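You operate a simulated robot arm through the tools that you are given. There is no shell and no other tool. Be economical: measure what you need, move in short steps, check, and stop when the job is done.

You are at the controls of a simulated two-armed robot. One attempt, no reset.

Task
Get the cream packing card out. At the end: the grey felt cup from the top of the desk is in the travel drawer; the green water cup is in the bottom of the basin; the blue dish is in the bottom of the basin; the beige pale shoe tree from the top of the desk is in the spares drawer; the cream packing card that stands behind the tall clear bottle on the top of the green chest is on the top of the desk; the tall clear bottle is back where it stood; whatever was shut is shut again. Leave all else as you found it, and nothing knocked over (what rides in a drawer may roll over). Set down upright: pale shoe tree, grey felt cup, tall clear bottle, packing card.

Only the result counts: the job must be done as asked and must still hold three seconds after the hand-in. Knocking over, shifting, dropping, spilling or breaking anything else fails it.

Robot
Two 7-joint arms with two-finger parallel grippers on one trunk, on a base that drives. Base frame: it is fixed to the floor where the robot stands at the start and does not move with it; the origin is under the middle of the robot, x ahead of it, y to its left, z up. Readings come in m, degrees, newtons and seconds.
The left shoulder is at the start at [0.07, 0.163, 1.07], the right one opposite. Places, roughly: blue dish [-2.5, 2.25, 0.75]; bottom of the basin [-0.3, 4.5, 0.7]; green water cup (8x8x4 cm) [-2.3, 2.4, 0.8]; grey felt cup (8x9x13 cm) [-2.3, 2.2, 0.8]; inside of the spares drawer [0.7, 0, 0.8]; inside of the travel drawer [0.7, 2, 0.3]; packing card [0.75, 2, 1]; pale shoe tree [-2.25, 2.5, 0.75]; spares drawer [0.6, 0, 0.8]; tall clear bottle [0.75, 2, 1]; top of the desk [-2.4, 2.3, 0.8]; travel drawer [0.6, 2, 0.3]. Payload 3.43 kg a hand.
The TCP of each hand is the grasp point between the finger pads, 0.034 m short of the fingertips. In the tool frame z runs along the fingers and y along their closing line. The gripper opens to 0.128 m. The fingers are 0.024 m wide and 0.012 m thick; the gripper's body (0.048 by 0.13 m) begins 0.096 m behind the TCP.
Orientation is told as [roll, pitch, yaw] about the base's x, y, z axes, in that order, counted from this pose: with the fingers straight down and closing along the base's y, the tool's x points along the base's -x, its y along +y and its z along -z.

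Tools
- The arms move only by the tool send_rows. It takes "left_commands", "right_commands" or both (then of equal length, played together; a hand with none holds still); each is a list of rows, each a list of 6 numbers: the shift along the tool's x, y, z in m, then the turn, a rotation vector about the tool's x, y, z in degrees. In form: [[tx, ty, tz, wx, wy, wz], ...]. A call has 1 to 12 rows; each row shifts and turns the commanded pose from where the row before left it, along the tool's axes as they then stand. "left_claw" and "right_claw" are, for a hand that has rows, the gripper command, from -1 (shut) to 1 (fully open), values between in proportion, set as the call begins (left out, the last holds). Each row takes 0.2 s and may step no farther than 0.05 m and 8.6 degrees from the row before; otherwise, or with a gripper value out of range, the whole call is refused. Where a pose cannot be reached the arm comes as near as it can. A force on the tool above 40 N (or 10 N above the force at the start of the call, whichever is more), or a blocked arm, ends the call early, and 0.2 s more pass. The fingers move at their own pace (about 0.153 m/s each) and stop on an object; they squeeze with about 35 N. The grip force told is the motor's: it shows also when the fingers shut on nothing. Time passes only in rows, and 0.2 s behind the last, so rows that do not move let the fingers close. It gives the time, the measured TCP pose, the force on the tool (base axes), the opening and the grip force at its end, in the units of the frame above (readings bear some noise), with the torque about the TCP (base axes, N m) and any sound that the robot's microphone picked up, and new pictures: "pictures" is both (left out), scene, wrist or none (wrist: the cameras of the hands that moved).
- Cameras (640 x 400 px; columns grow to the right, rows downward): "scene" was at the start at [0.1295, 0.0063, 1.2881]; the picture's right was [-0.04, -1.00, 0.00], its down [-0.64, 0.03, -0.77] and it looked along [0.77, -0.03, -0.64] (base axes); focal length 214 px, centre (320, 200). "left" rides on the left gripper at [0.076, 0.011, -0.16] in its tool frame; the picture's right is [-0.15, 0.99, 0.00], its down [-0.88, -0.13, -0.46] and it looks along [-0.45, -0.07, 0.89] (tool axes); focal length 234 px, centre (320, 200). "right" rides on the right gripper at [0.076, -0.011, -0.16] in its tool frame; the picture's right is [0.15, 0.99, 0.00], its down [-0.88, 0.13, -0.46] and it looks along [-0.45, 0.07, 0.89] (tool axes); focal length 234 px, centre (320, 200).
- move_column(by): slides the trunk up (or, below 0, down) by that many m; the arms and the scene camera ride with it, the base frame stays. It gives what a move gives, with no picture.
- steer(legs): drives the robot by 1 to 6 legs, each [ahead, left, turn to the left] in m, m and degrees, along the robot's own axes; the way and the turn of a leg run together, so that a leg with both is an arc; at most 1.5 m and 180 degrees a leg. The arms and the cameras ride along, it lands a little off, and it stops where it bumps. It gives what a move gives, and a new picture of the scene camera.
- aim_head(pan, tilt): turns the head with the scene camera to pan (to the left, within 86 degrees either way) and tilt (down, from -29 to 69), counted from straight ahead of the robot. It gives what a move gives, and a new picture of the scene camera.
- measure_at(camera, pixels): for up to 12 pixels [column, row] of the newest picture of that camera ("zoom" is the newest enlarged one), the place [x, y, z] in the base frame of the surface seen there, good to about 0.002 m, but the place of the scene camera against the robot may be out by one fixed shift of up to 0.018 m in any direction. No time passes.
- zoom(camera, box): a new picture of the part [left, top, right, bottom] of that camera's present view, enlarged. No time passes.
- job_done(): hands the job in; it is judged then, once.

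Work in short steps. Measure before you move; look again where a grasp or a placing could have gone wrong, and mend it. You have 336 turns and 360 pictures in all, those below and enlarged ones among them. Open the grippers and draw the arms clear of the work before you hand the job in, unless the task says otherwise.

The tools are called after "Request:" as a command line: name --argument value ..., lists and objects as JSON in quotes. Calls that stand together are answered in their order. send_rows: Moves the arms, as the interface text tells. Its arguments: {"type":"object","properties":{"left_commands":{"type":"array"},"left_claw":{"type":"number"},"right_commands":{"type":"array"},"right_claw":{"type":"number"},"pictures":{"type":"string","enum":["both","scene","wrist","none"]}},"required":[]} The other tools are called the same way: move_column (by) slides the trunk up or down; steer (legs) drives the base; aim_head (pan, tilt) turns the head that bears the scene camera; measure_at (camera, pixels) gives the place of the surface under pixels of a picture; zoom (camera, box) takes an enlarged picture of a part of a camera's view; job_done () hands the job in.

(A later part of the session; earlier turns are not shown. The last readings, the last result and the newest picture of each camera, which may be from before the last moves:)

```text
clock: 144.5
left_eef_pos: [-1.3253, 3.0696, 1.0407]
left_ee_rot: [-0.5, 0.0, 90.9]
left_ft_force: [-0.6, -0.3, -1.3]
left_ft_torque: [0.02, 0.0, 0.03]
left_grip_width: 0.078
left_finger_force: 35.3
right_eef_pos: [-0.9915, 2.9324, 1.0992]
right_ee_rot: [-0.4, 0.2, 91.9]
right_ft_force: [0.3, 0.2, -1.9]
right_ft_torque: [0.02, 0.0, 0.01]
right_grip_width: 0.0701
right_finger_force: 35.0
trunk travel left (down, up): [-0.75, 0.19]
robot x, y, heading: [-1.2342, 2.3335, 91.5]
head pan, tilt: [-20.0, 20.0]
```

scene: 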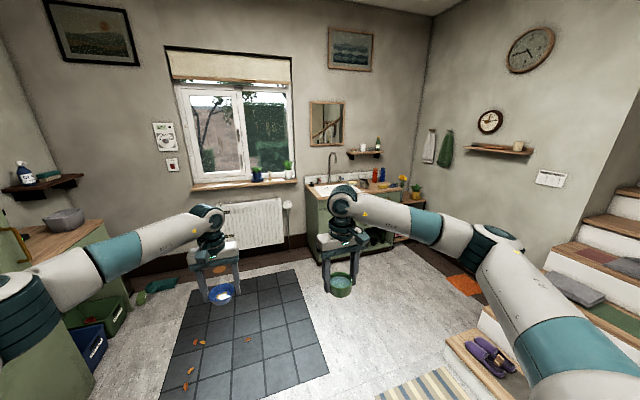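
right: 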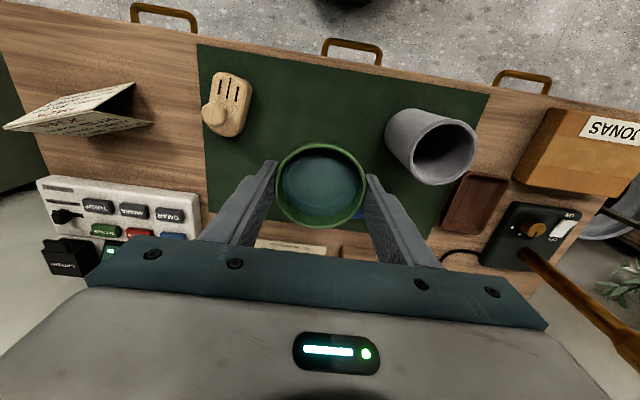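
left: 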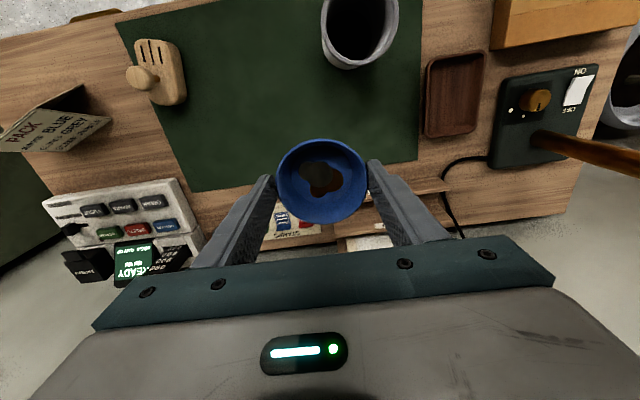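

The sink is behind the right arm at (335,185). I measure the sink, the stair foot and the mat.

Request:
measure_at --camera "scene" --pixels '[[325, 187], [355, 192], [312, 195], [340, 184], [385, 186], [330, 165], [450, 345], [520, 390], [295, 275], [325, 370], [320, 240], [375, 172]]'

Request:
zoom --camera "scene" --box '[290, 140, 440, 260]'

```text
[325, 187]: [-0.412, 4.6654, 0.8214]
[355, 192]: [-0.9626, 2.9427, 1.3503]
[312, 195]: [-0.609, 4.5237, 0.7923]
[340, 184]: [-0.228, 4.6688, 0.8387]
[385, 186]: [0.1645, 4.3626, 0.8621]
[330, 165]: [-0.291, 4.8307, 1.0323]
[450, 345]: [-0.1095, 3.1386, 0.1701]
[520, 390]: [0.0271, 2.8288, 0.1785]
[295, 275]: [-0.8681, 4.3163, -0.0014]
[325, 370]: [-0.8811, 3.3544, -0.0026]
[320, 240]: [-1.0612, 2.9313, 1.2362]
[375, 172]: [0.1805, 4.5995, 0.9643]
```

```text
3.33 times, centred on (365, 200) of scene
```

zoom: 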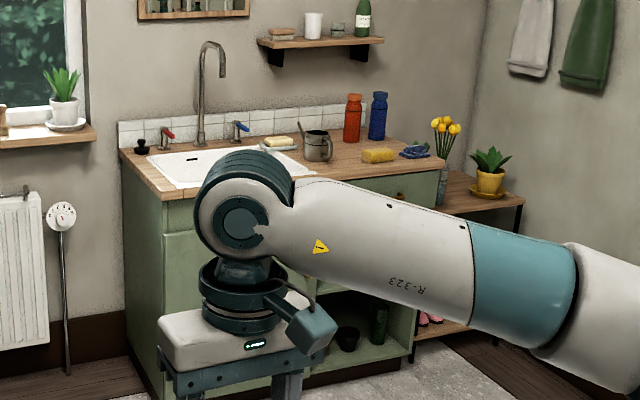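

I drive along x≈−0.75 between mat and stairs, then up toward the sink.

Request:
steer --legs '[[0, -0.5, -1.4], [1.15, 0, 0], [0, -0.35, 0]]'

Request:
aim_head --pan 0 --tilt 35

```text
clock: 154.7
left_eef_pos: [-0.4476, 4.2152, 1.0402]
left_ee_rot: [-0.5, 0.0, 88.8]
left_ft_force: [-0.4, 0.6, -0.8]
left_ft_torque: [-0.01, 0.03, -0.01]
left_grip_width: 0.0779
left_finger_force: 34.9
right_eef_pos: [-0.1191, 4.0636, 1.0983]
right_ee_rot: [-0.4, 0.2, 89.6]
right_ft_force: [-0.6, -0.3, -1.6]
right_ft_torque: [0.0, 0.01, 0.02]
right_grip_width: 0.0709
right_finger_force: 35.0
trunk travel left (down, up): [-0.75, 0.19]
robot x, y, heading: [-0.3841, 3.4771, 89.2]
head pan, tilt: [-20.0, 20.0]
```

scene: 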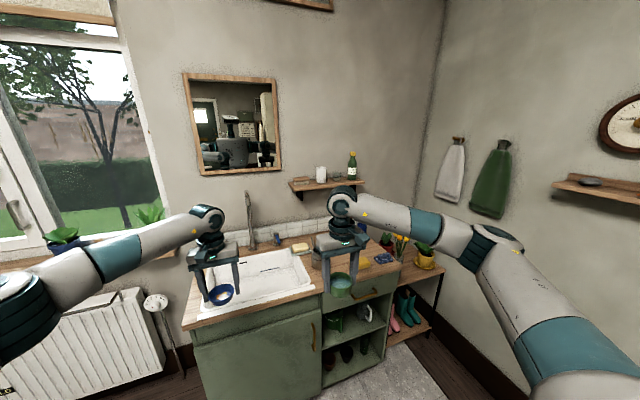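

```text
clock: 155.5
left_eef_pos: [-0.4466, 4.2144, 1.0405]
left_ee_rot: [-0.5, 0.0, 88.7]
left_ft_force: [0.1, 0.2, -0.2]
left_ft_torque: [-0.03, -0.02, -0.02]
left_grip_width: 0.0779
left_finger_force: 35.3
right_eef_pos: [-0.1189, 4.0634, 1.0997]
right_ee_rot: [-0.4, 0.2, 89.7]
right_ft_force: [-0.5, -0.5, -1.2]
right_ft_torque: [0.0, 0.02, 0.0]
right_grip_width: 0.0706
right_finger_force: 35.3
trunk travel left (down, up): [-0.75, 0.19]
robot x, y, heading: [-0.3867, 3.4769, 89.0]
head pan, tilt: [0.0, 35.0]
```

scene: 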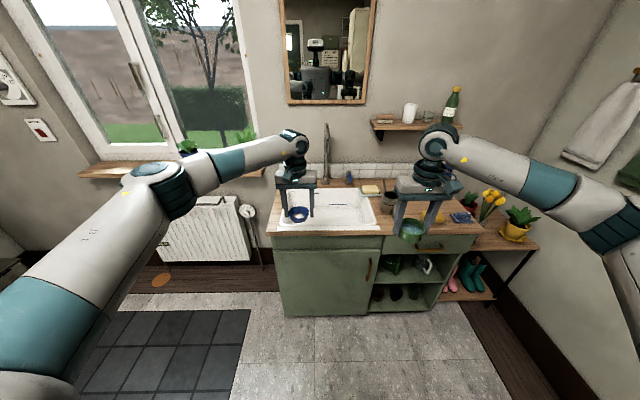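

I zoom on the basin and measure its rim, bottom and the tap.

Request:
zoom --camera "scene" --box '[260, 120, 420, 250]'

Request:
measure_at --camera "zoom" --pixels '[[60, 310], [270, 290], [480, 390], [480, 300], [250, 395], [290, 350], [350, 330], [300, 300], [420, 350], [265, 30], [270, 180], [460, 260]]'

```text
3.08 times, centred on (340, 185) of scene
```

zoom: 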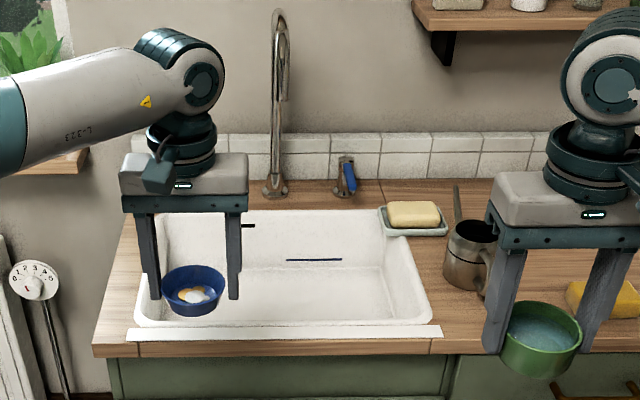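

```text
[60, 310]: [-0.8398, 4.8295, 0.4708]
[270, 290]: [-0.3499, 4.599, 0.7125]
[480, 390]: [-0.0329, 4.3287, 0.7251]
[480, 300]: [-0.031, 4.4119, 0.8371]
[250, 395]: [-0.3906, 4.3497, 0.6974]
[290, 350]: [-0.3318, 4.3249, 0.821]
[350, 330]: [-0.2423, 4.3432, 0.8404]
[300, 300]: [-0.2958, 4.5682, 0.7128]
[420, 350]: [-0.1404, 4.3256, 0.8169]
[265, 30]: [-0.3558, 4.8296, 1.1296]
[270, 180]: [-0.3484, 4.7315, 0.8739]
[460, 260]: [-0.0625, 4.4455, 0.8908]
```

Basin floor z≈0.712, rim 0.84, interior about x −0.53…−0.14, y 4.37…4.68, tap at x −0.355. I drive 0.25 m ahead.

Request:
steer --legs '[[0.25, 0, 0.8]]'

Request:
aim_head --pan 0 --tilt 45

```text
clock: 157.4
left_eef_pos: [-0.454, 4.4668, 1.0416]
left_ee_rot: [-0.4, -0.1, 89.5]
left_ft_force: [-0.1, 0.0, -0.3]
left_ft_torque: [0.02, 0.02, 0.02]
left_grip_width: 0.0778
left_finger_force: 34.7
right_eef_pos: [-0.1228, 4.3202, 1.0988]
right_ee_rot: [-0.4, 0.2, 90.4]
right_ft_force: [0.5, 0.1, -0.7]
right_ft_torque: [0.01, 0.02, -0.01]
right_grip_width: 0.0707
right_finger_force: 35.1
trunk travel left (down, up): [-0.75, 0.19]
robot x, y, heading: [-0.3819, 3.7359, 89.9]
head pan, tilt: [0.0, 35.0]
```

scene: 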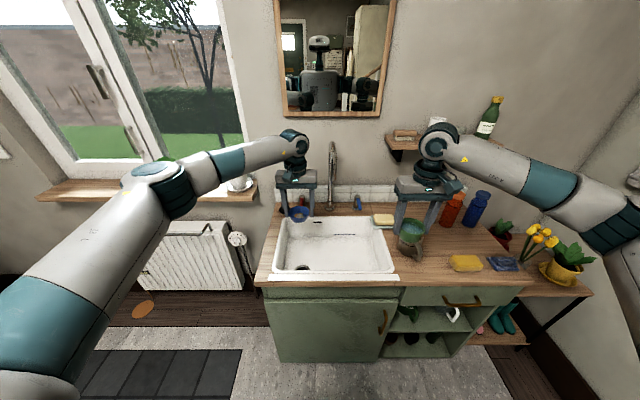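

```text
clock: 158.1
left_eef_pos: [-0.4544, 4.4687, 1.0389]
left_ee_rot: [-0.5, 0.0, 89.5]
left_ft_force: [-0.2, 0.5, 0.2]
left_ft_torque: [-0.01, 0.02, -0.03]
left_grip_width: 0.0776
left_finger_force: 35.0
right_eef_pos: [-0.1238, 4.3219, 1.0975]
right_ee_rot: [-0.4, 0.1, 90.4]
right_ft_force: [-0.3, 0.1, -1.4]
right_ft_torque: [-0.01, -0.01, -0.05]
right_grip_width: 0.0706
right_finger_force: 34.9
trunk travel left (down, up): [-0.75, 0.19]
robot x, y, heading: [-0.3832, 3.7332, 89.5]
head pan, tilt: [0.0, 45.0]
```

scene: 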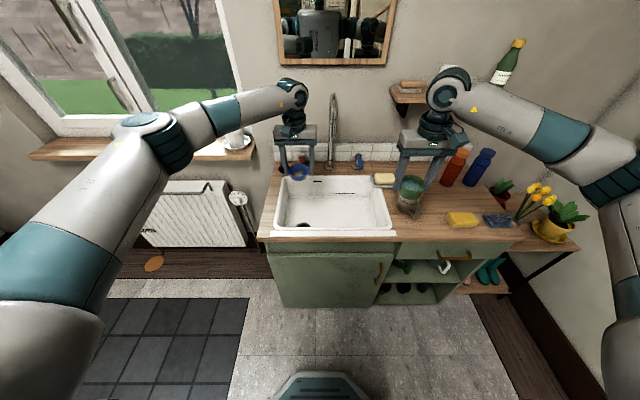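

I measure the basin's inside more exactly, including the drain at (303,225) and the tap's spout.

Request:
zoom --camera "scene" --box '[255, 80, 425, 250]'

Request:
measure_at --camera "scene" --pixels '[[285, 225], [300, 215], [340, 215], [370, 215], [380, 222], [300, 195], [370, 195], [332, 100], [331, 130], [283, 200], [388, 215], [335, 228]]'

```text
2.35 times, centred on (340, 165) of scene
```

zoom: 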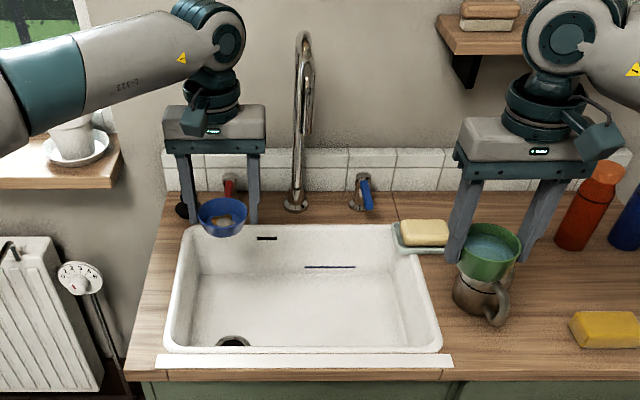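

```text
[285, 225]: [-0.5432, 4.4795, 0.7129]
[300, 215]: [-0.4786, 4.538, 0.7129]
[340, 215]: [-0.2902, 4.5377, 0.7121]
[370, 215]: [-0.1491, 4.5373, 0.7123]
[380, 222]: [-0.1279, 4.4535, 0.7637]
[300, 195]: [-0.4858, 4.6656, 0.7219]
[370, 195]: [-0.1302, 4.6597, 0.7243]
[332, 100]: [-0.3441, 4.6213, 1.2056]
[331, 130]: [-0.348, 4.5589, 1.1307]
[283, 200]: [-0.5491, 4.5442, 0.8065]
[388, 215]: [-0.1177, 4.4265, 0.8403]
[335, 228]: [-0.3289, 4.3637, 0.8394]
```

The spout ends near (−0.348, 4.56, 1.1); the drain is at about (−0.458, 4.477). I set the dish at (−0.452, 4.56): move in and lower to just above the floor of the basin.

Request:
send_rows --left_commands '[[-0.015, 0, 0, 0, 0, 0], [-0.03, 0, 0, 0, 0, 0], [-0.03, 0, 0, 0, 0, 0], [-0.016, 0, 0.01, 0, 0, 0], [0, 0, 0.025, 0, 0, 0], [0, 0, 0.04, 0, 0, 0], [0, 0, 0.045, 0, 0, 0], [0, 0, 0.045, 0, 0, 0], [0, 0, 0.04, 0, 0, 0], [0, 0, 0.03, 0, 0, 0], [0, 0, 0.02, 0, 0, 0], [0, 0, 0.01, 0, 0, 0]]'

```text
clock: 160.7
left_eef_pos: [-0.461, 4.5193, 0.8106]
left_ee_rot: [-0.3, 0.0, 89.5]
left_ft_force: [0.4, 0.0, -1.0]
left_ft_torque: [0.01, -0.03, 0.0]
left_grip_width: 0.0778
left_finger_force: 34.4
left hand out of reach, approached as far as the arm can: row 4, 7, 8, 9, 10, 11
right_eef_pos: [-0.1232, 4.3192, 1.0985]
right_ee_rot: [-0.2, 0.2, 90.5]
right_ft_force: [0.2, -0.9, -2.3]
right_ft_torque: [0.0, 0.02, 0.0]
right_grip_width: 0.0705
right_finger_force: 34.7
trunk travel left (down, up): [-0.75, 0.19]
robot x, y, heading: [-0.3827, 3.7338, 90.1]
head pan, tilt: [0.0, 45.0]
```

scene: 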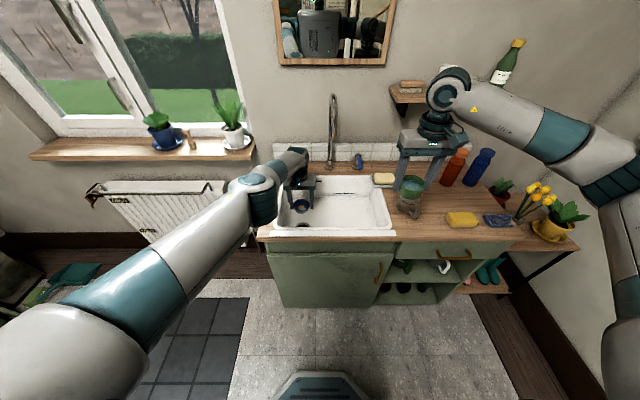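
left: 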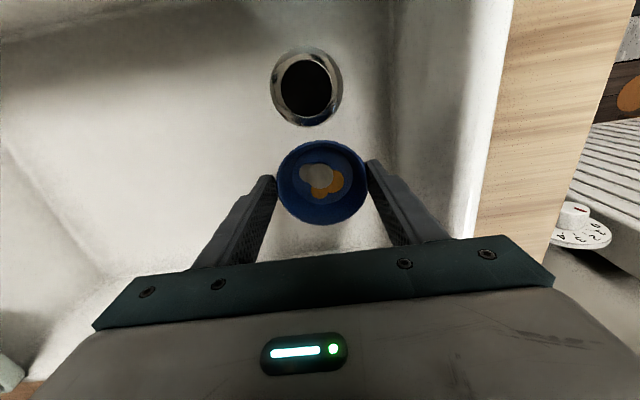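

The trunk is too high for that reach. I raise the left hand again, then lower the trunk 0.12 m.

Request:
send_rows --left_commands '[[0, 0, -0.03, 0, 0, 0], [0, 0, -0.04, 0, 0, 0], [0, 0, -0.04, 0, 0, 0], [0, 0, -0.03, 0, 0, 0], [0, 0, -0.02, 0, 0, 0], [0, 0, 0, 0, 0, 0]]' --pictures "none"

Request:
move_column --by -0.14

```text
clock: 162.1
left_eef_pos: [-0.4557, 4.5485, 0.9642]
left_ee_rot: [-0.5, 0.2, 89.5]
left_ft_force: [-0.2, -0.1, -1.1]
left_ft_torque: [-0.02, 0.01, 0.01]
left_grip_width: 0.0775
left_finger_force: 34.5
left hand out of reach, approached as far as the arm can: row 1, 2, 3, 4
right_eef_pos: [-0.1243, 4.3209, 1.0975]
right_ee_rot: [-0.4, 0.2, 90.3]
right_ft_force: [0.1, -0.2, -1.8]
right_ft_torque: [-0.01, -0.02, -0.03]
right_grip_width: 0.0705
right_finger_force: 35.3
trunk travel left (down, up): [-0.75, 0.19]
robot x, y, heading: [-0.3872, 3.7313, 90.1]
head pan, tilt: [0.0, 45.0]
```

```text
clock: 163.8
left_eef_pos: [-0.4577, 4.5475, 0.8241]
left_ee_rot: [-0.5, 0.0, 89.5]
left_ft_force: [1.3, -0.2, 0.6]
left_ft_torque: [0.0, 0.02, 0.01]
left_grip_width: 0.0774
left_finger_force: 35.0
right_eef_pos: [-0.1236, 4.3211, 0.9582]
right_ee_rot: [-0.4, 0.3, 90.4]
right_ft_force: [0.3, -0.3, -1.0]
right_ft_torque: [-0.01, 0.0, -0.05]
right_grip_width: 0.0706
right_finger_force: 35.8
trunk travel left (down, up): [-0.61, 0.33]
robot x, y, heading: [-0.3845, 3.7316, 89.9]
head pan, tilt: [0.0, 45.0]
```

Now I lower the left hand 5.5 cm and look.

Request:
send_rows --left_commands '[[0, 0, 0.02, 0, 0, 0], [0, 0, 0.02, 0, 0, 0], [0, 0, 0.015, 0, 0, 0], [0, 0, 0, 0, 0, 0]]'

Request:
measure_at --camera "left" --pixels '[[300, 115], [330, 250], [250, 160], [380, 130], [320, 215], [300, 240]]'

```text
clock: 164.8
left_eef_pos: [-0.4578, 4.542, 0.767]
left_ee_rot: [-0.6, 0.1, 89.5]
left_ft_force: [-0.3, 0.4, -0.6]
left_ft_torque: [0.02, -0.01, -0.02]
left_grip_width: 0.0774
left_finger_force: 34.5
left hand out of reach, approached as far as the arm can: row 2
right_eef_pos: [-0.1239, 4.3207, 0.958]
right_ee_rot: [-0.3, 0.2, 90.4]
right_ft_force: [0.2, 0.0, -1.6]
right_ft_torque: [0.0, 0.02, -0.01]
right_grip_width: 0.0703
right_finger_force: 34.8
trunk travel left (down, up): [-0.61, 0.33]
robot x, y, heading: [-0.3841, 3.7292, 89.8]
head pan, tilt: [0.0, 45.0]
```

scene: 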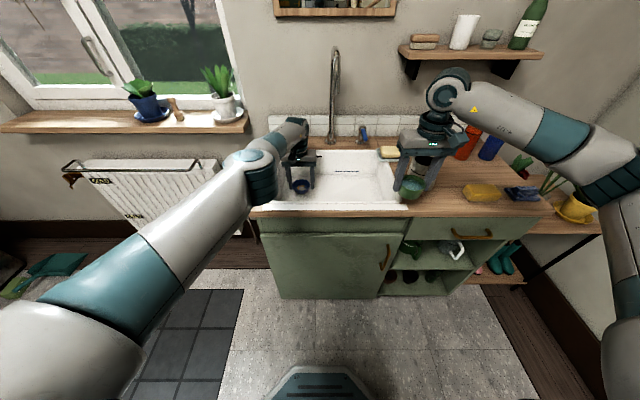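
left: 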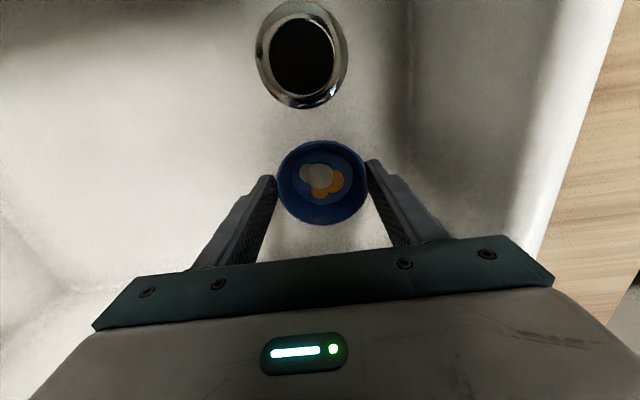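

```text
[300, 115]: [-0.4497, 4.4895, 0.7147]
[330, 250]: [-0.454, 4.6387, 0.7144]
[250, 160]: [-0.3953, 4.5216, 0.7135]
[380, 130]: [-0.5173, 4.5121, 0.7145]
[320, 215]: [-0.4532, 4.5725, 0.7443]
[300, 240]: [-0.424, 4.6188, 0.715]
```

The floor is z 0.7145, the dish about 1.1 cm above, clear of the drain. I lower it to contact.

Request:
send_rows --left_commands '[[0, 0, 0.005, 0, 0, 0], [0, 0, 0.004, 0, 0, 0], [0, 0, 0.0015, 0, 0, 0], [0, 0, 0.001, 0, 0, 0], [0, 0, 0, 0, 0, 0]]' --pictures "none"

```text
clock: 165.9
left_eef_pos: [-0.4571, 4.5404, 0.7562]
left_ee_rot: [-0.5, -0.1, 89.5]
left_ft_force: [0.6, -0.1, -0.8]
left_ft_torque: [0.0, -0.01, -0.02]
left_grip_width: 0.0774
left_finger_force: 34.7
left hand out of reach, approached as far as the arm can: row 1
right_eef_pos: [-0.1232, 4.3206, 0.9585]
right_ee_rot: [-0.4, 0.2, 90.4]
right_ft_force: [-0.2, 0.7, -1.4]
right_ft_torque: [0.0, -0.02, 0.0]
right_grip_width: 0.0706
right_finger_force: 35.2
trunk travel left (down, up): [-0.61, 0.33]
robot x, y, heading: [-0.3814, 3.7303, 89.8]
head pan, tilt: [0.0, 45.0]
```

Request:
send_rows --left_commands '[[0, 0, 0.001, 0, 0, 0], [0, 0, 0.001, 0, 0, 0], [0, 0, 0.001, 0, 0, 0], [0, 0, 0, 0, 0, 0]]' --pictures "none"

```text
clock: 166.9
left_eef_pos: [-0.4579, 4.5393, 0.7564]
left_ee_rot: [-0.5, -0.2, 89.6]
left_ft_force: [1.0, 5.4, 12.6]
left_ft_torque: [0.28, -0.31, 0.08]
left_grip_width: 0.0774
left_finger_force: 34.8
right_eef_pos: [-0.124, 4.3207, 0.9574]
right_ee_rot: [-0.4, 0.2, 90.5]
right_ft_force: [-0.7, -0.7, -0.5]
right_ft_torque: [-0.01, 0.03, -0.02]
right_grip_width: 0.0705
right_finger_force: 34.8
trunk travel left (down, up): [-0.61, 0.33]
robot x, y, heading: [-0.3846, 3.7295, 89.9]
head pan, tilt: [0.0, 45.0]
```

Contact with 12.6 N. I open to 0.1 m and then rise straight up.

Request:
send_rows --left_commands '[[0, 0, 0, 0, 0, 0], [0, 0, 0, 0, 0, 0]]' --left_claw 0.55 --pictures "none"

Request:
send_rows --left_commands '[[0, 0, -0.01, 0, 0, 0], [0, 0, -0.02, 0, 0, 0], [0, 0, -0.04, 0, 0, 0], [0, 0, -0.04, 0, 0, 0], [0, 0, -0.04, 0, 0, 0], [0, 0, -0.04, 0, 0, 0], [0, 0, -0.04, 0, 0, 0], [0, 0, 0, 0, 0, 0]]' --pictures "both"

```text
clock: 167.6
left_eef_pos: [-0.4576, 4.5387, 0.7536]
left_ee_rot: [-0.5, 0.0, 89.5]
left_ft_force: [0.4, 0.3, 0.1]
left_ft_torque: [-0.01, 0.01, 0.01]
left_grip_width: 0.099
left_finger_force: 0.0
right_eef_pos: [-0.1231, 4.3207, 0.9589]
right_ee_rot: [-0.4, 0.1, 90.3]
right_ft_force: [0.3, 0.4, -2.0]
right_ft_torque: [0.03, -0.03, -0.03]
right_grip_width: 0.0704
right_finger_force: 34.8
trunk travel left (down, up): [-0.61, 0.33]
robot x, y, heading: [-0.3848, 3.729, 89.9]
head pan, tilt: [0.0, 45.0]
```

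```text
clock: 169.3
left_eef_pos: [-0.4617, 4.5403, 0.9832]
left_ee_rot: [-0.5, 0.1, 89.5]
left_ft_force: [0.6, -0.6, -0.1]
left_ft_torque: [0.01, 0.0, -0.03]
left_grip_width: 0.0992
left_finger_force: 0.1
right_eef_pos: [-0.1245, 4.3216, 0.9582]
right_ee_rot: [-0.4, 0.2, 90.3]
right_ft_force: [-1.0, -1.0, -1.0]
right_ft_torque: [0.0, -0.02, -0.01]
right_grip_width: 0.0705
right_finger_force: 34.6
trunk travel left (down, up): [-0.61, 0.33]
robot x, y, heading: [-0.3868, 3.7318, 89.9]
head pan, tilt: [0.0, 45.0]
```

scene: 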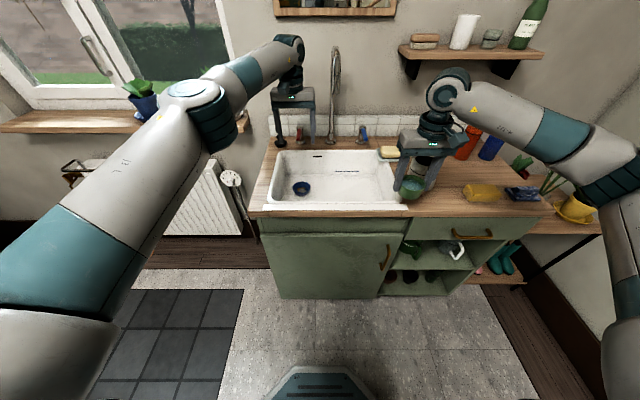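
left: 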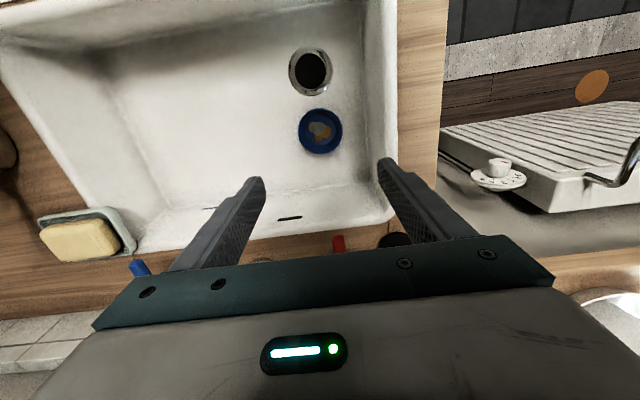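

The dish is in the basin. Now the right hand carries the water cup gently over (−0.25, 4.47).

Request:
send_rows --right_commands '[[-0.0074, 0.0063, 0, 0, 0, 0], [-0.0148, 0.0126, 0, 0, 0, 0], [-0.0222, 0.0188, 0, 0, 0, 0], [-0.0296, 0.0251, 0, 0, 0, 0], [-0.0296, 0.0251, 0, 0, 0, 0], [-0.0222, 0.0188, 0, 0, 0, 0], [-0.0148, 0.0126, 0, 0, 0, 0], [-0.0074, 0.0063, 0.005, 0, 0, 0], [0, 0, 0.01, 0, 0, 0], [0, 0, 0.02, 0, 0, 0], [0, 0, 0.01, 0, 0, 0], [0, 0, 0.005, 0, 0, 0]]'

```text
clock: 171.9
left_eef_pos: [-0.4624, 4.5397, 0.9834]
left_ee_rot: [-0.5, 0.1, 89.5]
left_ft_force: [-1.3, 0.7, 0.0]
left_ft_torque: [0.01, -0.01, 0.01]
left_grip_width: 0.0992
left_finger_force: 0.3
right_eef_pos: [-0.25, 4.4679, 0.9059]
right_ee_rot: [-0.4, 0.2, 90.4]
right_ft_force: [-0.1, 0.9, -1.5]
right_ft_torque: [0.0, -0.04, 0.03]
right_grip_width: 0.0705
right_finger_force: 35.1
trunk travel left (down, up): [-0.61, 0.33]
robot x, y, heading: [-0.3835, 3.7266, 90.0]
head pan, tilt: [0.0, 45.0]
```

scene: 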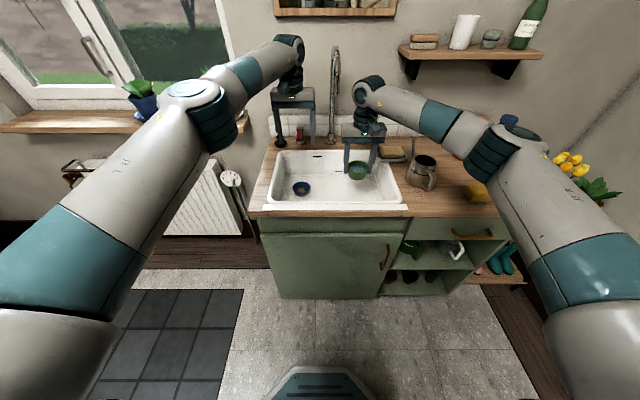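
right: 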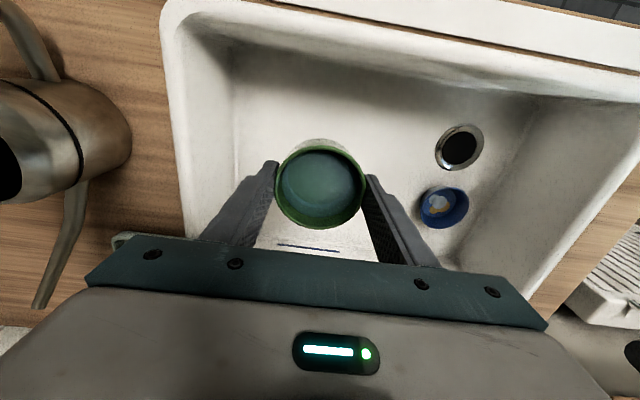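

I check the right elbow's clearance from the tall mug, bottles and flowers before lowering.

Request:
measure_at --camera "scene" --pixels '[[500, 155], [540, 165], [520, 190], [470, 150], [565, 160], [480, 190], [420, 165], [455, 130]]'

```text
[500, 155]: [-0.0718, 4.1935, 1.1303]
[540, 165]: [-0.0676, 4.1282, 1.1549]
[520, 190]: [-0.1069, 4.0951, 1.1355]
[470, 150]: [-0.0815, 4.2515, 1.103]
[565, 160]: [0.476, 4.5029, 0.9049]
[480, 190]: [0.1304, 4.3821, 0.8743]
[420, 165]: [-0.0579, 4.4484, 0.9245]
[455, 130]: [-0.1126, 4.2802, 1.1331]
```

Clear of the mug at (−0.06, 4.45). I lower the cup to 1 cm above the basin floor.

Request:
send_rows --right_commands '[[0, 0, 0.006, 0, 0, 0], [0, 0, 0.012, 0, 0, 0], [0, 0, 0.018, 0, 0, 0], [0, 0, 0.022, 0, 0, 0], [0, 0, 0.022, 0, 0, 0], [0, 0, 0.02, 0, 0, 0], [0, 0, 0.016, 0, 0, 0], [0, 0, 0.012, 0, 0, 0], [0, 0, 0.007, 0, 0, 0], [0, 0, 0.004, 0, 0, 0], [0, 0, 0, 0, 0, 0]]' --pictures "none"

```text
clock: 174.3
left_eef_pos: [-0.4615, 4.5392, 0.9831]
left_ee_rot: [-0.5, 0.1, 89.5]
left_ft_force: [-0.2, 0.7, -0.3]
left_ft_torque: [0.01, 0.0, -0.01]
left_grip_width: 0.0993
left_finger_force: 0.0
right_eef_pos: [-0.2502, 4.4674, 0.768]
right_ee_rot: [-0.4, 0.2, 90.5]
right_ft_force: [0.2, -0.2, -2.4]
right_ft_torque: [-0.01, 0.0, -0.01]
right_grip_width: 0.0705
right_finger_force: 35.2
trunk travel left (down, up): [-0.61, 0.33]
robot x, y, heading: [-0.3831, 3.7314, 89.9]
head pan, tilt: [0.0, 45.0]
```

Request:
send_rows --right_commands '[[0, 0, 0.004, 0, 0, 0], [0, 0, 0.003, 0, 0, 0], [0, 0, 0.002, 0, 0, 0], [0, 0, 0.0015, 0, 0, 0], [0, 0, 0.001, 0, 0, 0], [0, 0, 0.001, 0, 0, 0], [0, 0, 0, 0, 0, 0]]' --pictures "none"

```text
clock: 175.9
left_eef_pos: [-0.4611, 4.5386, 0.9839]
left_ee_rot: [-0.5, 0.0, 89.5]
left_ft_force: [-0.1, -0.7, -0.6]
left_ft_torque: [0.01, -0.03, -0.05]
left_grip_width: 0.0991
left_finger_force: 0.0
right_eef_pos: [-0.2485, 4.4692, 0.7568]
right_ee_rot: [-0.3, 0.1, 90.4]
right_ft_force: [0.8, 2.3, 9.6]
right_ft_torque: [0.05, 0.31, -0.07]
right_grip_width: 0.0704
right_finger_force: 35.1
trunk travel left (down, up): [-0.61, 0.33]
robot x, y, heading: [-0.384, 3.7305, 89.6]
head pan, tilt: [0.0, 45.0]
```

The cup touches the floor (9.6 N). I open to 0.1 m and rise slowly.

Request:
send_rows --right_commands '[[0, 0, 0, 0, 0, 0], [0, 0, 0, 0, 0, 0]]' --right_claw 0.5 --pictures "none"

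Request:
send_rows --right_commands '[[0, 0, -0.006, 0, 0, 0], [0, 0, -0.015, 0, 0, 0], [0, 0, -0.03, 0, 0, 0], [0, 0, -0.04, 0, 0, 0], [0, 0, -0.04, 0, 0, 0], [0, 0, -0.04, 0, 0, 0], [0, 0, -0.04, 0, 0, 0], [0, 0, 0, 0, 0, 0]]' --pictures "both"

```text
clock: 176.6
left_eef_pos: [-0.4613, 4.5389, 0.984]
left_ee_rot: [-0.5, 0.0, 89.6]
left_ft_force: [0.4, 0.3, -0.4]
left_ft_torque: [-0.02, -0.03, -0.01]
left_grip_width: 0.099
left_finger_force: 0.1
right_eef_pos: [-0.2487, 4.4688, 0.7546]
right_ee_rot: [-0.4, 0.2, 90.4]
right_ft_force: [-0.3, 0.2, 0.3]
right_ft_torque: [-0.02, -0.03, 0.05]
right_grip_width: 0.0961
right_finger_force: 0.1
trunk travel left (down, up): [-0.61, 0.33]
robot x, y, heading: [-0.3835, 3.7325, 89.7]
head pan, tilt: [0.0, 45.0]
```

```text
clock: 178.3
left_eef_pos: [-0.4614, 4.5386, 0.9827]
left_ee_rot: [-0.6, 0.1, 89.5]
left_ft_force: [-0.3, -0.8, -0.6]
left_ft_torque: [-0.02, 0.0, -0.03]
left_grip_width: 0.099
left_finger_force: 0.1
right_eef_pos: [-0.2513, 4.4709, 0.9666]
right_ee_rot: [-0.4, 0.2, 90.2]
right_ft_force: [0.2, 0.2, -0.4]
right_ft_torque: [0.0, -0.03, -0.01]
right_grip_width: 0.0958
right_finger_force: 0.1
trunk travel left (down, up): [-0.61, 0.33]
robot x, y, heading: [-0.3828, 3.7315, 89.9]
head pan, tilt: [0.0, 45.0]
```

scene: 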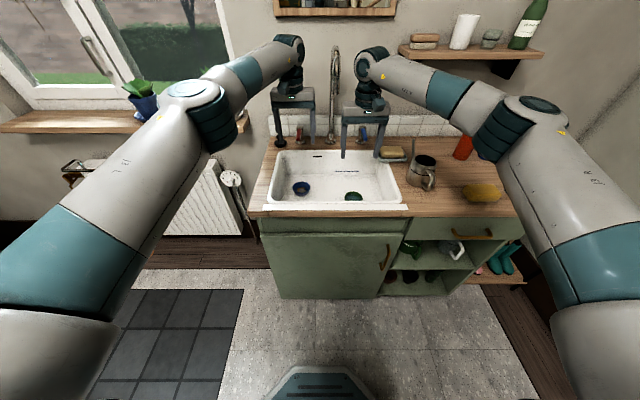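
right: 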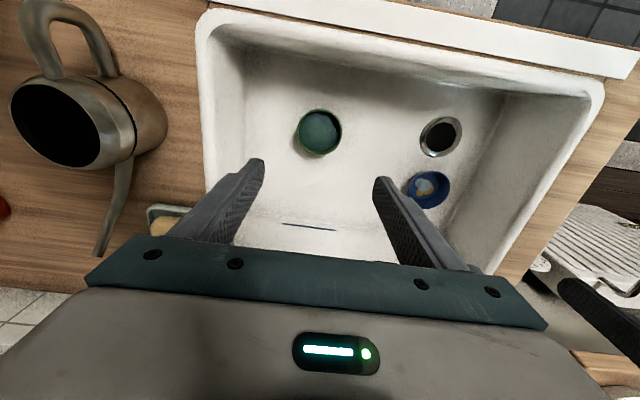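

Both are in the basin. I raise the trunk and drive back to the desk the same way.

Request:
move_column --by 0.14

Request:
steer --legs '[[-0.35, 0, 0], [0, 0.37, 0], [-1.05, 0, 0], [0, 0.45, 0], [0, 0, 90]]'

Request:
aim_head --pan 0 --tilt 40

```text
clock: 180.0
left_eef_pos: [-0.4613, 4.539, 1.1232]
left_ee_rot: [-0.6, 0.3, 89.4]
left_ft_force: [-0.2, 0.7, 0.5]
left_ft_torque: [0.04, 0.0, -0.02]
left_grip_width: 0.099
left_finger_force: 0.0
right_eef_pos: [-0.2509, 4.4715, 1.1076]
right_ee_rot: [-0.4, 0.1, 90.4]
right_ft_force: [0.2, 0.2, 0.7]
right_ft_torque: [0.01, -0.01, -0.03]
right_grip_width: 0.0961
right_finger_force: 0.2
trunk travel left (down, up): [-0.75, 0.19]
robot x, y, heading: [-0.3862, 3.7292, 89.9]
head pan, tilt: [0.0, 45.0]
```

```text
clock: 195.3
left_eef_pos: [-2.0118, 2.288, 1.1237]
left_ee_rot: [-0.4, 0.0, 179.1]
left_ft_force: [0.0, -0.6, -0.7]
left_ft_torque: [0.0, -0.01, -0.04]
left_grip_width: 0.0991
left_finger_force: 0.1
right_eef_pos: [-1.9423, 2.4979, 1.1079]
right_ee_rot: [-0.4, 0.2, 180.0]
right_ft_force: [0.5, 0.8, -0.5]
right_ft_torque: [-0.02, -0.06, -0.01]
right_grip_width: 0.0957
right_finger_force: 0.1
trunk travel left (down, up): [-0.75, 0.19]
robot x, y, heading: [-1.2028, 2.3633, 179.4]
head pan, tilt: [0.0, 45.0]
```

scene: 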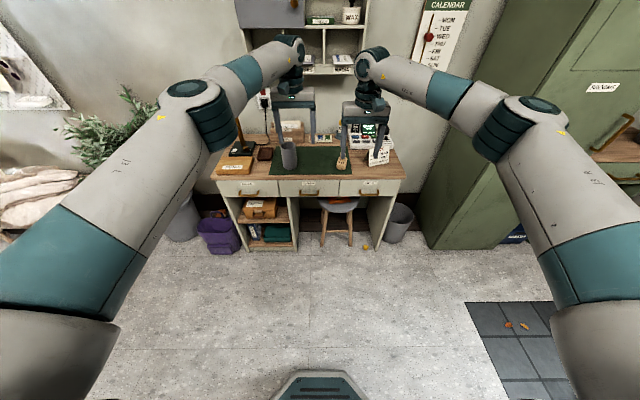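

```text
clock: 195.9
left_eef_pos: [-2.0121, 2.2875, 1.123]
left_ee_rot: [-0.4, 0.0, 179.1]
left_ft_force: [0.0, -0.5, 0.9]
left_ft_torque: [0.01, 0.0, 0.01]
left_grip_width: 0.0991
left_finger_force: 0.1
right_eef_pos: [-1.943, 2.4981, 1.1081]
right_ee_rot: [-0.4, 0.2, -180.1]
right_ft_force: [0.4, -0.4, -0.2]
right_ft_torque: [0.02, 0.02, 0.03]
right_grip_width: 0.096
right_finger_force: 0.1
trunk travel left (down, up): [-0.75, 0.19]
robot x, y, heading: [-1.2039, 2.3634, 179.5]
head pan, tilt: [0.0, 40.0]
```

scene: 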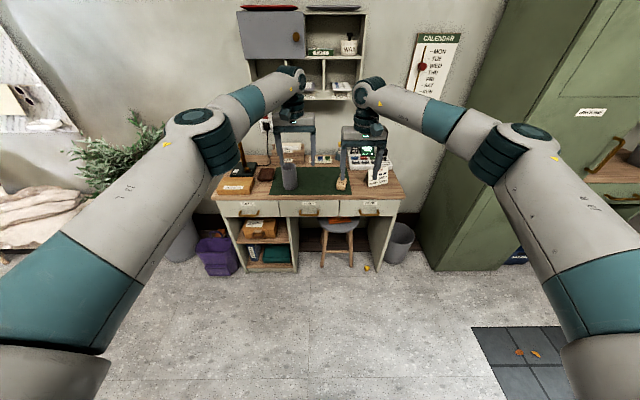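

I drive 0.4 m ahead to bring the hands over the mat again.

Request:
steer --legs '[[0.4, 0, 0.5]]'

Request:
send_rows --left_commands '[[0.02, 0.012, 0, 0, 0, 0], [0.03, 0.015, 0, 0, 0, 0], [0.03, 0.015, 0, 0, 0, 0], [0.02, 0.012, 0, 0, 0, 0], [0, 0, 0, 0, 0, 0]]' --right_commands '[[0.015, 0, 0, 0, 0, 0], [0.015, 0, 0, 0, 0, 0], [0.015, 0, 0, 0, 0, 0], [0.015, 0, 0, 0, 0, 0], [0, 0, 0, 0, 0, 0]]' --left_claw 1 --right_claw 1 --pictures "wrist"

```text
clock: 198.4
left_eef_pos: [-2.409, 2.2878, 1.1243]
left_ee_rot: [-0.5, 0.1, 179.3]
left_ft_force: [-0.7, -0.3, 0.4]
left_ft_torque: [-0.04, 0.01, 0.02]
left_grip_width: 0.0992
left_finger_force: 0.0
right_eef_pos: [-2.3394, 2.4973, 1.1084]
right_ee_rot: [-0.4, 0.1, -179.7]
right_ft_force: [-0.3, -0.1, -0.1]
right_ft_torque: [0.0, 0.02, 0.0]
right_grip_width: 0.096
right_finger_force: 0.1
trunk travel left (down, up): [-0.75, 0.19]
robot x, y, heading: [-1.6009, 2.3658, 179.9]
head pan, tilt: [0.0, 40.0]
```

scene: 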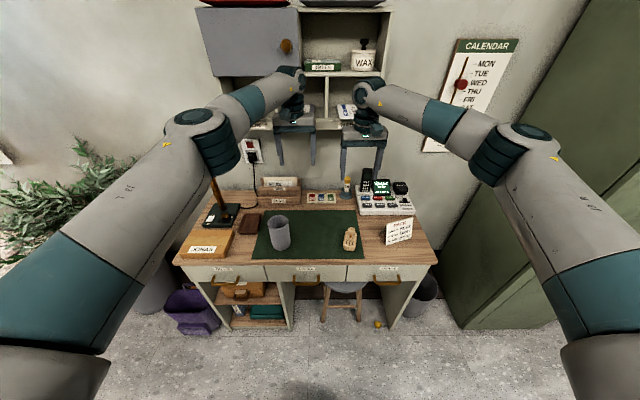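

```text
clock: 199.6
left_eef_pos: [-2.3106, 2.2312, 1.1229]
left_ee_rot: [-0.5, 0.2, 179.4]
left_ft_force: [0.3, 1.1, 0.5]
left_ft_torque: [-0.02, -0.01, 0.03]
left_grip_width: 0.1282
left_finger_force: 0.0
right_eef_pos: [-2.2808, 2.4986, 1.1065]
right_ee_rot: [-0.5, 0.3, -179.8]
right_ft_force: [-0.4, 0.3, 0.5]
right_ft_torque: [0.0, -0.03, 0.0]
right_grip_width: 0.1281
right_finger_force: 0.1
trunk travel left (down, up): [-0.75, 0.19]
robot x, y, heading: [-1.5999, 2.364, 179.6]
head pan, tilt: [0.0, 40.0]
```

right: 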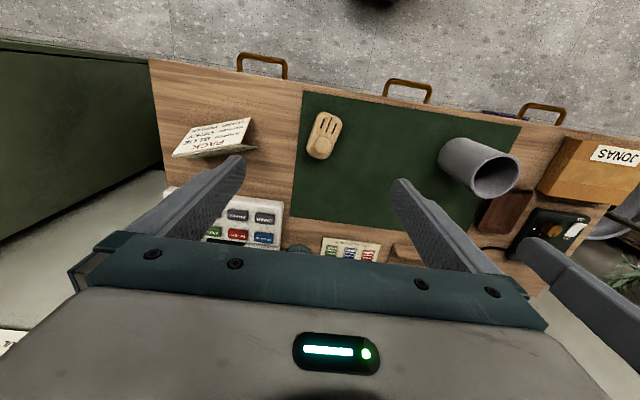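
left: 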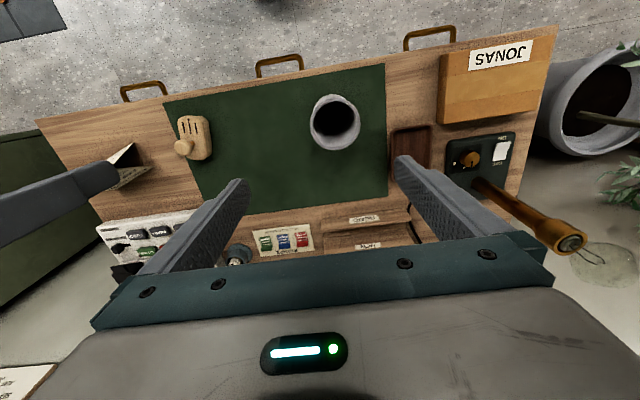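

I zoom to measure the grey cup's rim and the shoe tree.

Request:
zoom --camera "left" --box '[280, 70, 400, 170]'

Request:
measure_at --camera "zoom" --pixels '[[168, 215], [420, 190], [290, 108], [310, 315], [295, 205], [200, 120]]'

Request:
zoom --camera "right" --box '[270, 90, 380, 180]'

Request:
measure_at --camera "zoom" --pixels '[[320, 130], [400, 180], [260, 200], [360, 390], [290, 310], [330, 380], [230, 330], [450, 130], [290, 345]]'

```text
4.00 times, centred on (340, 120) of left
```

zoom: 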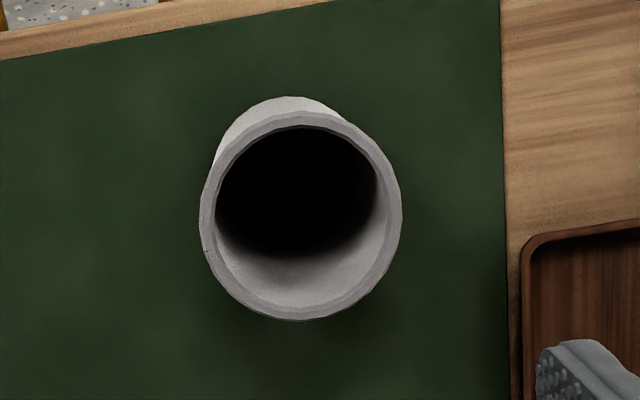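

```text
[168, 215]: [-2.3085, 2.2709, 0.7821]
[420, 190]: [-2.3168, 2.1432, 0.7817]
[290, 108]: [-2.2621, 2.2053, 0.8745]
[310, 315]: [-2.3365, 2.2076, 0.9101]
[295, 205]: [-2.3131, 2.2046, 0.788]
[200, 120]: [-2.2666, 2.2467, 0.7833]
```

```text
4.44 times, centred on (325, 135) of right
```

zoom: 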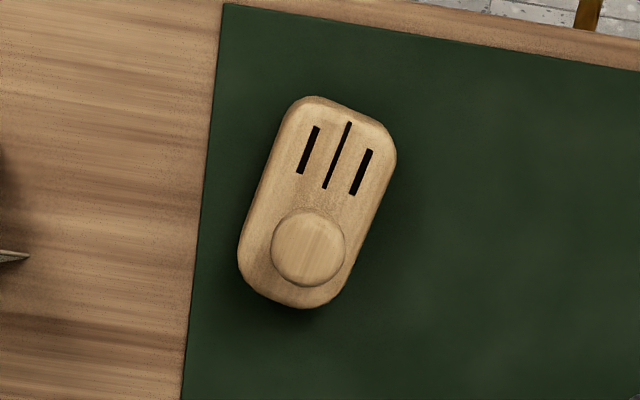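

```text
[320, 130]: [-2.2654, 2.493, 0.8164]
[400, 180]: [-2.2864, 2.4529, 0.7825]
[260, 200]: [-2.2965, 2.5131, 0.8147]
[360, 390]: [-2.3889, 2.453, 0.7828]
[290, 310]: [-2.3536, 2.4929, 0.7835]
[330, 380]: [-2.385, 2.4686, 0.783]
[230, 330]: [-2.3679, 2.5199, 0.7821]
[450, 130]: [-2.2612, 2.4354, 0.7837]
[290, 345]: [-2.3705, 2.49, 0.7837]
```

I refine the cup's rim centre with points on the rim itself, and the tree's outline.

Request:
measure_at --camera "zoom" --pixels '[[300, 100], [390, 150], [245, 250], [300, 300], [340, 280], [375, 200], [265, 180], [310, 250], [250, 230], [345, 270]]'

Request:
measure_at --camera "left" --pixels '[[312, 124], [359, 118], [336, 147], [334, 99], [335, 121]]'

```text
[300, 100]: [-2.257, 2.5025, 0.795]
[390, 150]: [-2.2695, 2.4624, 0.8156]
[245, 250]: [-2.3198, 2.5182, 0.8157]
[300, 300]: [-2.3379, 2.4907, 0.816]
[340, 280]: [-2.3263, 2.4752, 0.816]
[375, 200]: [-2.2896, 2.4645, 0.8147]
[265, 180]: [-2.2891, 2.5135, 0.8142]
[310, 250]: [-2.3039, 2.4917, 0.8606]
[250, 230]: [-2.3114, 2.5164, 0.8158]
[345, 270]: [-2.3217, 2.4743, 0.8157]
```

```text
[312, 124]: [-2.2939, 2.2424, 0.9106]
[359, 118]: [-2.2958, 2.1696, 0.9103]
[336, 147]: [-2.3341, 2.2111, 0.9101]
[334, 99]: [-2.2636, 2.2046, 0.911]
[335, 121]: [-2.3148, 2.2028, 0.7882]
```

Cup centre (−2.299, 2.206); tree block centre (−2.298, 2.491), long axis 11° off x. I position both hands above them, the right hand turned 11.5°.

Request:
send_rows --left_commands '[[0.0116, 0.0252, 0, 0, 0, 0], [0, 0, 0.04, 0, 0, 0], [0, 0, 0.045, 0, 0, 0], [0, 0, 0.045, 0, 0, 0], [0, 0, 0.04, 0, 0, 0], [0, 0, 0, 0, 0, 0], [0, 0, 0, 0, 0, 0], [0, 0, 0, 0, 0, 0]]' --right_commands '[[-0.017, 0.0076, 0, 0, 0, 0], [0, 0, 0.04, 0, 0, 5.75], [0, 0, 0.045, 0, 0, 5.75], [0, 0, 0.045, 0, 0, 0], [0, 0, 0.045, 0, 0, 0], [0, 0, 0.04, 0, 0, 0], [0, 0, 0.02, 0, 0, 0], [0, 0, 0, 0, 0, 0]]' --left_claw 1 --right_claw 0.5 --pictures "wrist"

```text
clock: 201.4
left_eef_pos: [-2.2975, 2.2069, 0.9527]
left_ee_rot: [-0.6, 0.0, 179.5]
left_ft_force: [-0.7, 0.0, 0.7]
left_ft_torque: [-0.03, 0.03, -0.02]
left_grip_width: 0.1281
left_finger_force: 0.0
right_eef_pos: [-2.297, 2.4919, 0.8725]
right_ee_rot: [-0.3, 0.1, 168.7]
right_ft_force: [-0.5, 0.4, 1.4]
right_ft_torque: [-0.02, -0.02, 0.0]
right_grip_width: 0.0959
right_finger_force: 0.1
trunk travel left (down, up): [-0.75, 0.19]
robot x, y, heading: [-1.5989, 2.3631, 179.6]
head pan, tilt: [0.0, 40.0]
```

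right: 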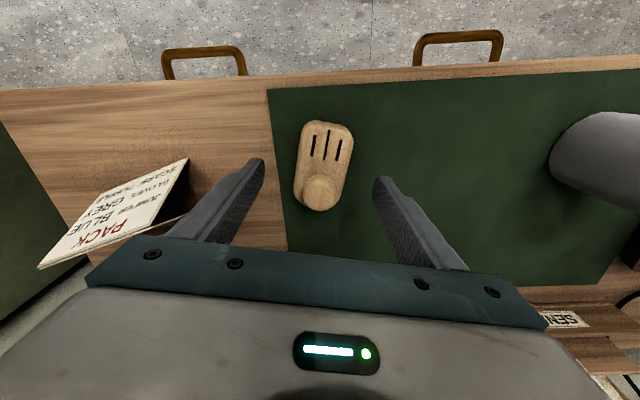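
left: 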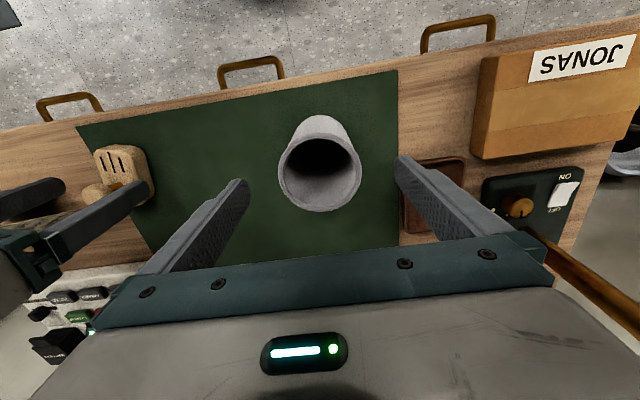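

Both are well aligned. I lower to the grasp heights and close both hands.

Request:
send_rows --left_commands '[[0, 0, 0.03, 0, 0, 0], [0, 0, 0.025, 0, 0, 0], [0, 0, 0.014, 0, 0, 0], [0, 0, 0, 0, 0, 0]]' --right_commands '[[0, 0, 0.02, 0, 0, 0], [0, 0, 0.018, 0, 0, 0], [0, 0, 0.01, 0, 0, 0], [0, 0, 0, 0, 0, 0]]' --pictures "wrist"

Request:
send_rows --left_commands '[[0, 0, 0, 0, 0, 0], [0, 0, 0, 0, 0, 0], [0, 0, 0, 0, 0, 0]]' --right_commands '[[0, 0, 0, 0, 0, 0], [0, 0, 0, 0, 0, 0], [0, 0, 0, 0, 0, 0]]' --left_claw -1 --right_claw -1 --pictures "wrist"

```text
clock: 202.4
left_eef_pos: [-2.2971, 2.2086, 0.8835]
left_ee_rot: [-0.5, 0.0, 179.4]
left_ft_force: [-0.7, 0.0, -0.7]
left_ft_torque: [0.01, -0.02, 0.01]
left_grip_width: 0.1281
left_finger_force: 0.1
right_eef_pos: [-2.2959, 2.4919, 0.824]
right_ee_rot: [-0.4, 0.1, 168.7]
right_ft_force: [-0.5, 0.2, 0.3]
right_ft_torque: [0.02, 0.01, -0.03]
right_grip_width: 0.0961
right_finger_force: 0.1
trunk travel left (down, up): [-0.75, 0.19]
robot x, y, heading: [-1.6019, 2.3626, 179.6]
head pan, tilt: [0.0, 40.0]
```

right: 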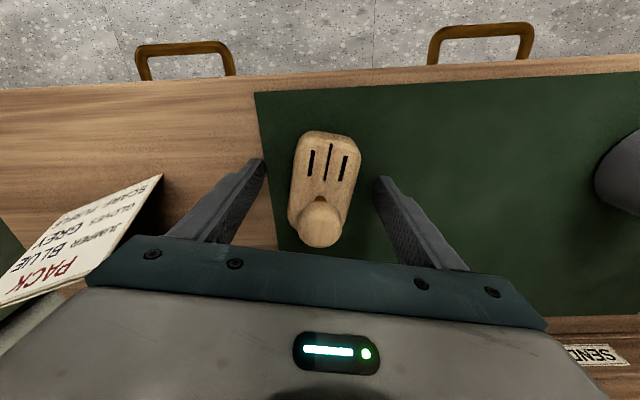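
left: 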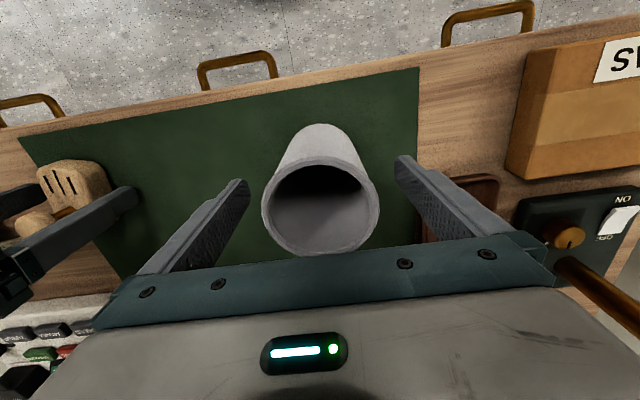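

```text
clock: 203.2
left_eef_pos: [-2.298, 2.2084, 0.8848]
left_ee_rot: [-0.5, 0.0, 179.4]
left_ft_force: [-0.6, 0.5, -0.2]
left_ft_torque: [0.01, 0.0, 0.01]
left_grip_width: 0.0786
left_finger_force: 35.3
right_eef_pos: [-2.2957, 2.4916, 0.8257]
right_ee_rot: [-0.5, 0.1, 168.8]
right_ft_force: [-0.3, 0.1, 0.9]
right_ft_torque: [-0.04, -0.05, 0.02]
right_grip_width: 0.0503
right_finger_force: 35.4
trunk travel left (down, up): [-0.75, 0.19]
robot x, y, heading: [-1.6046, 2.3645, 179.8]
head pan, tilt: [0.0, 40.0]
```

right: 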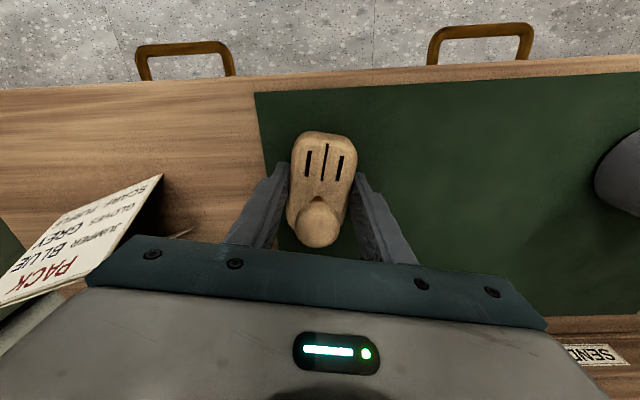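
left: 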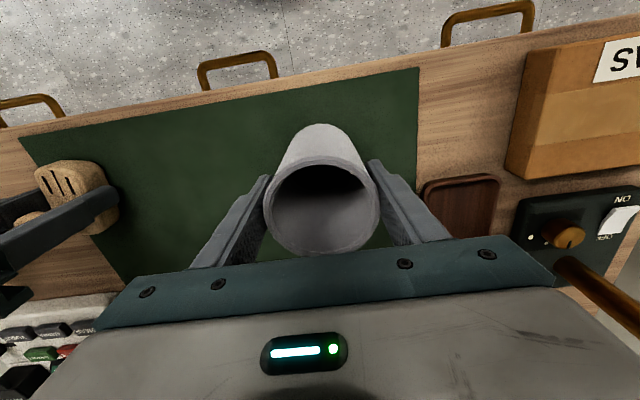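

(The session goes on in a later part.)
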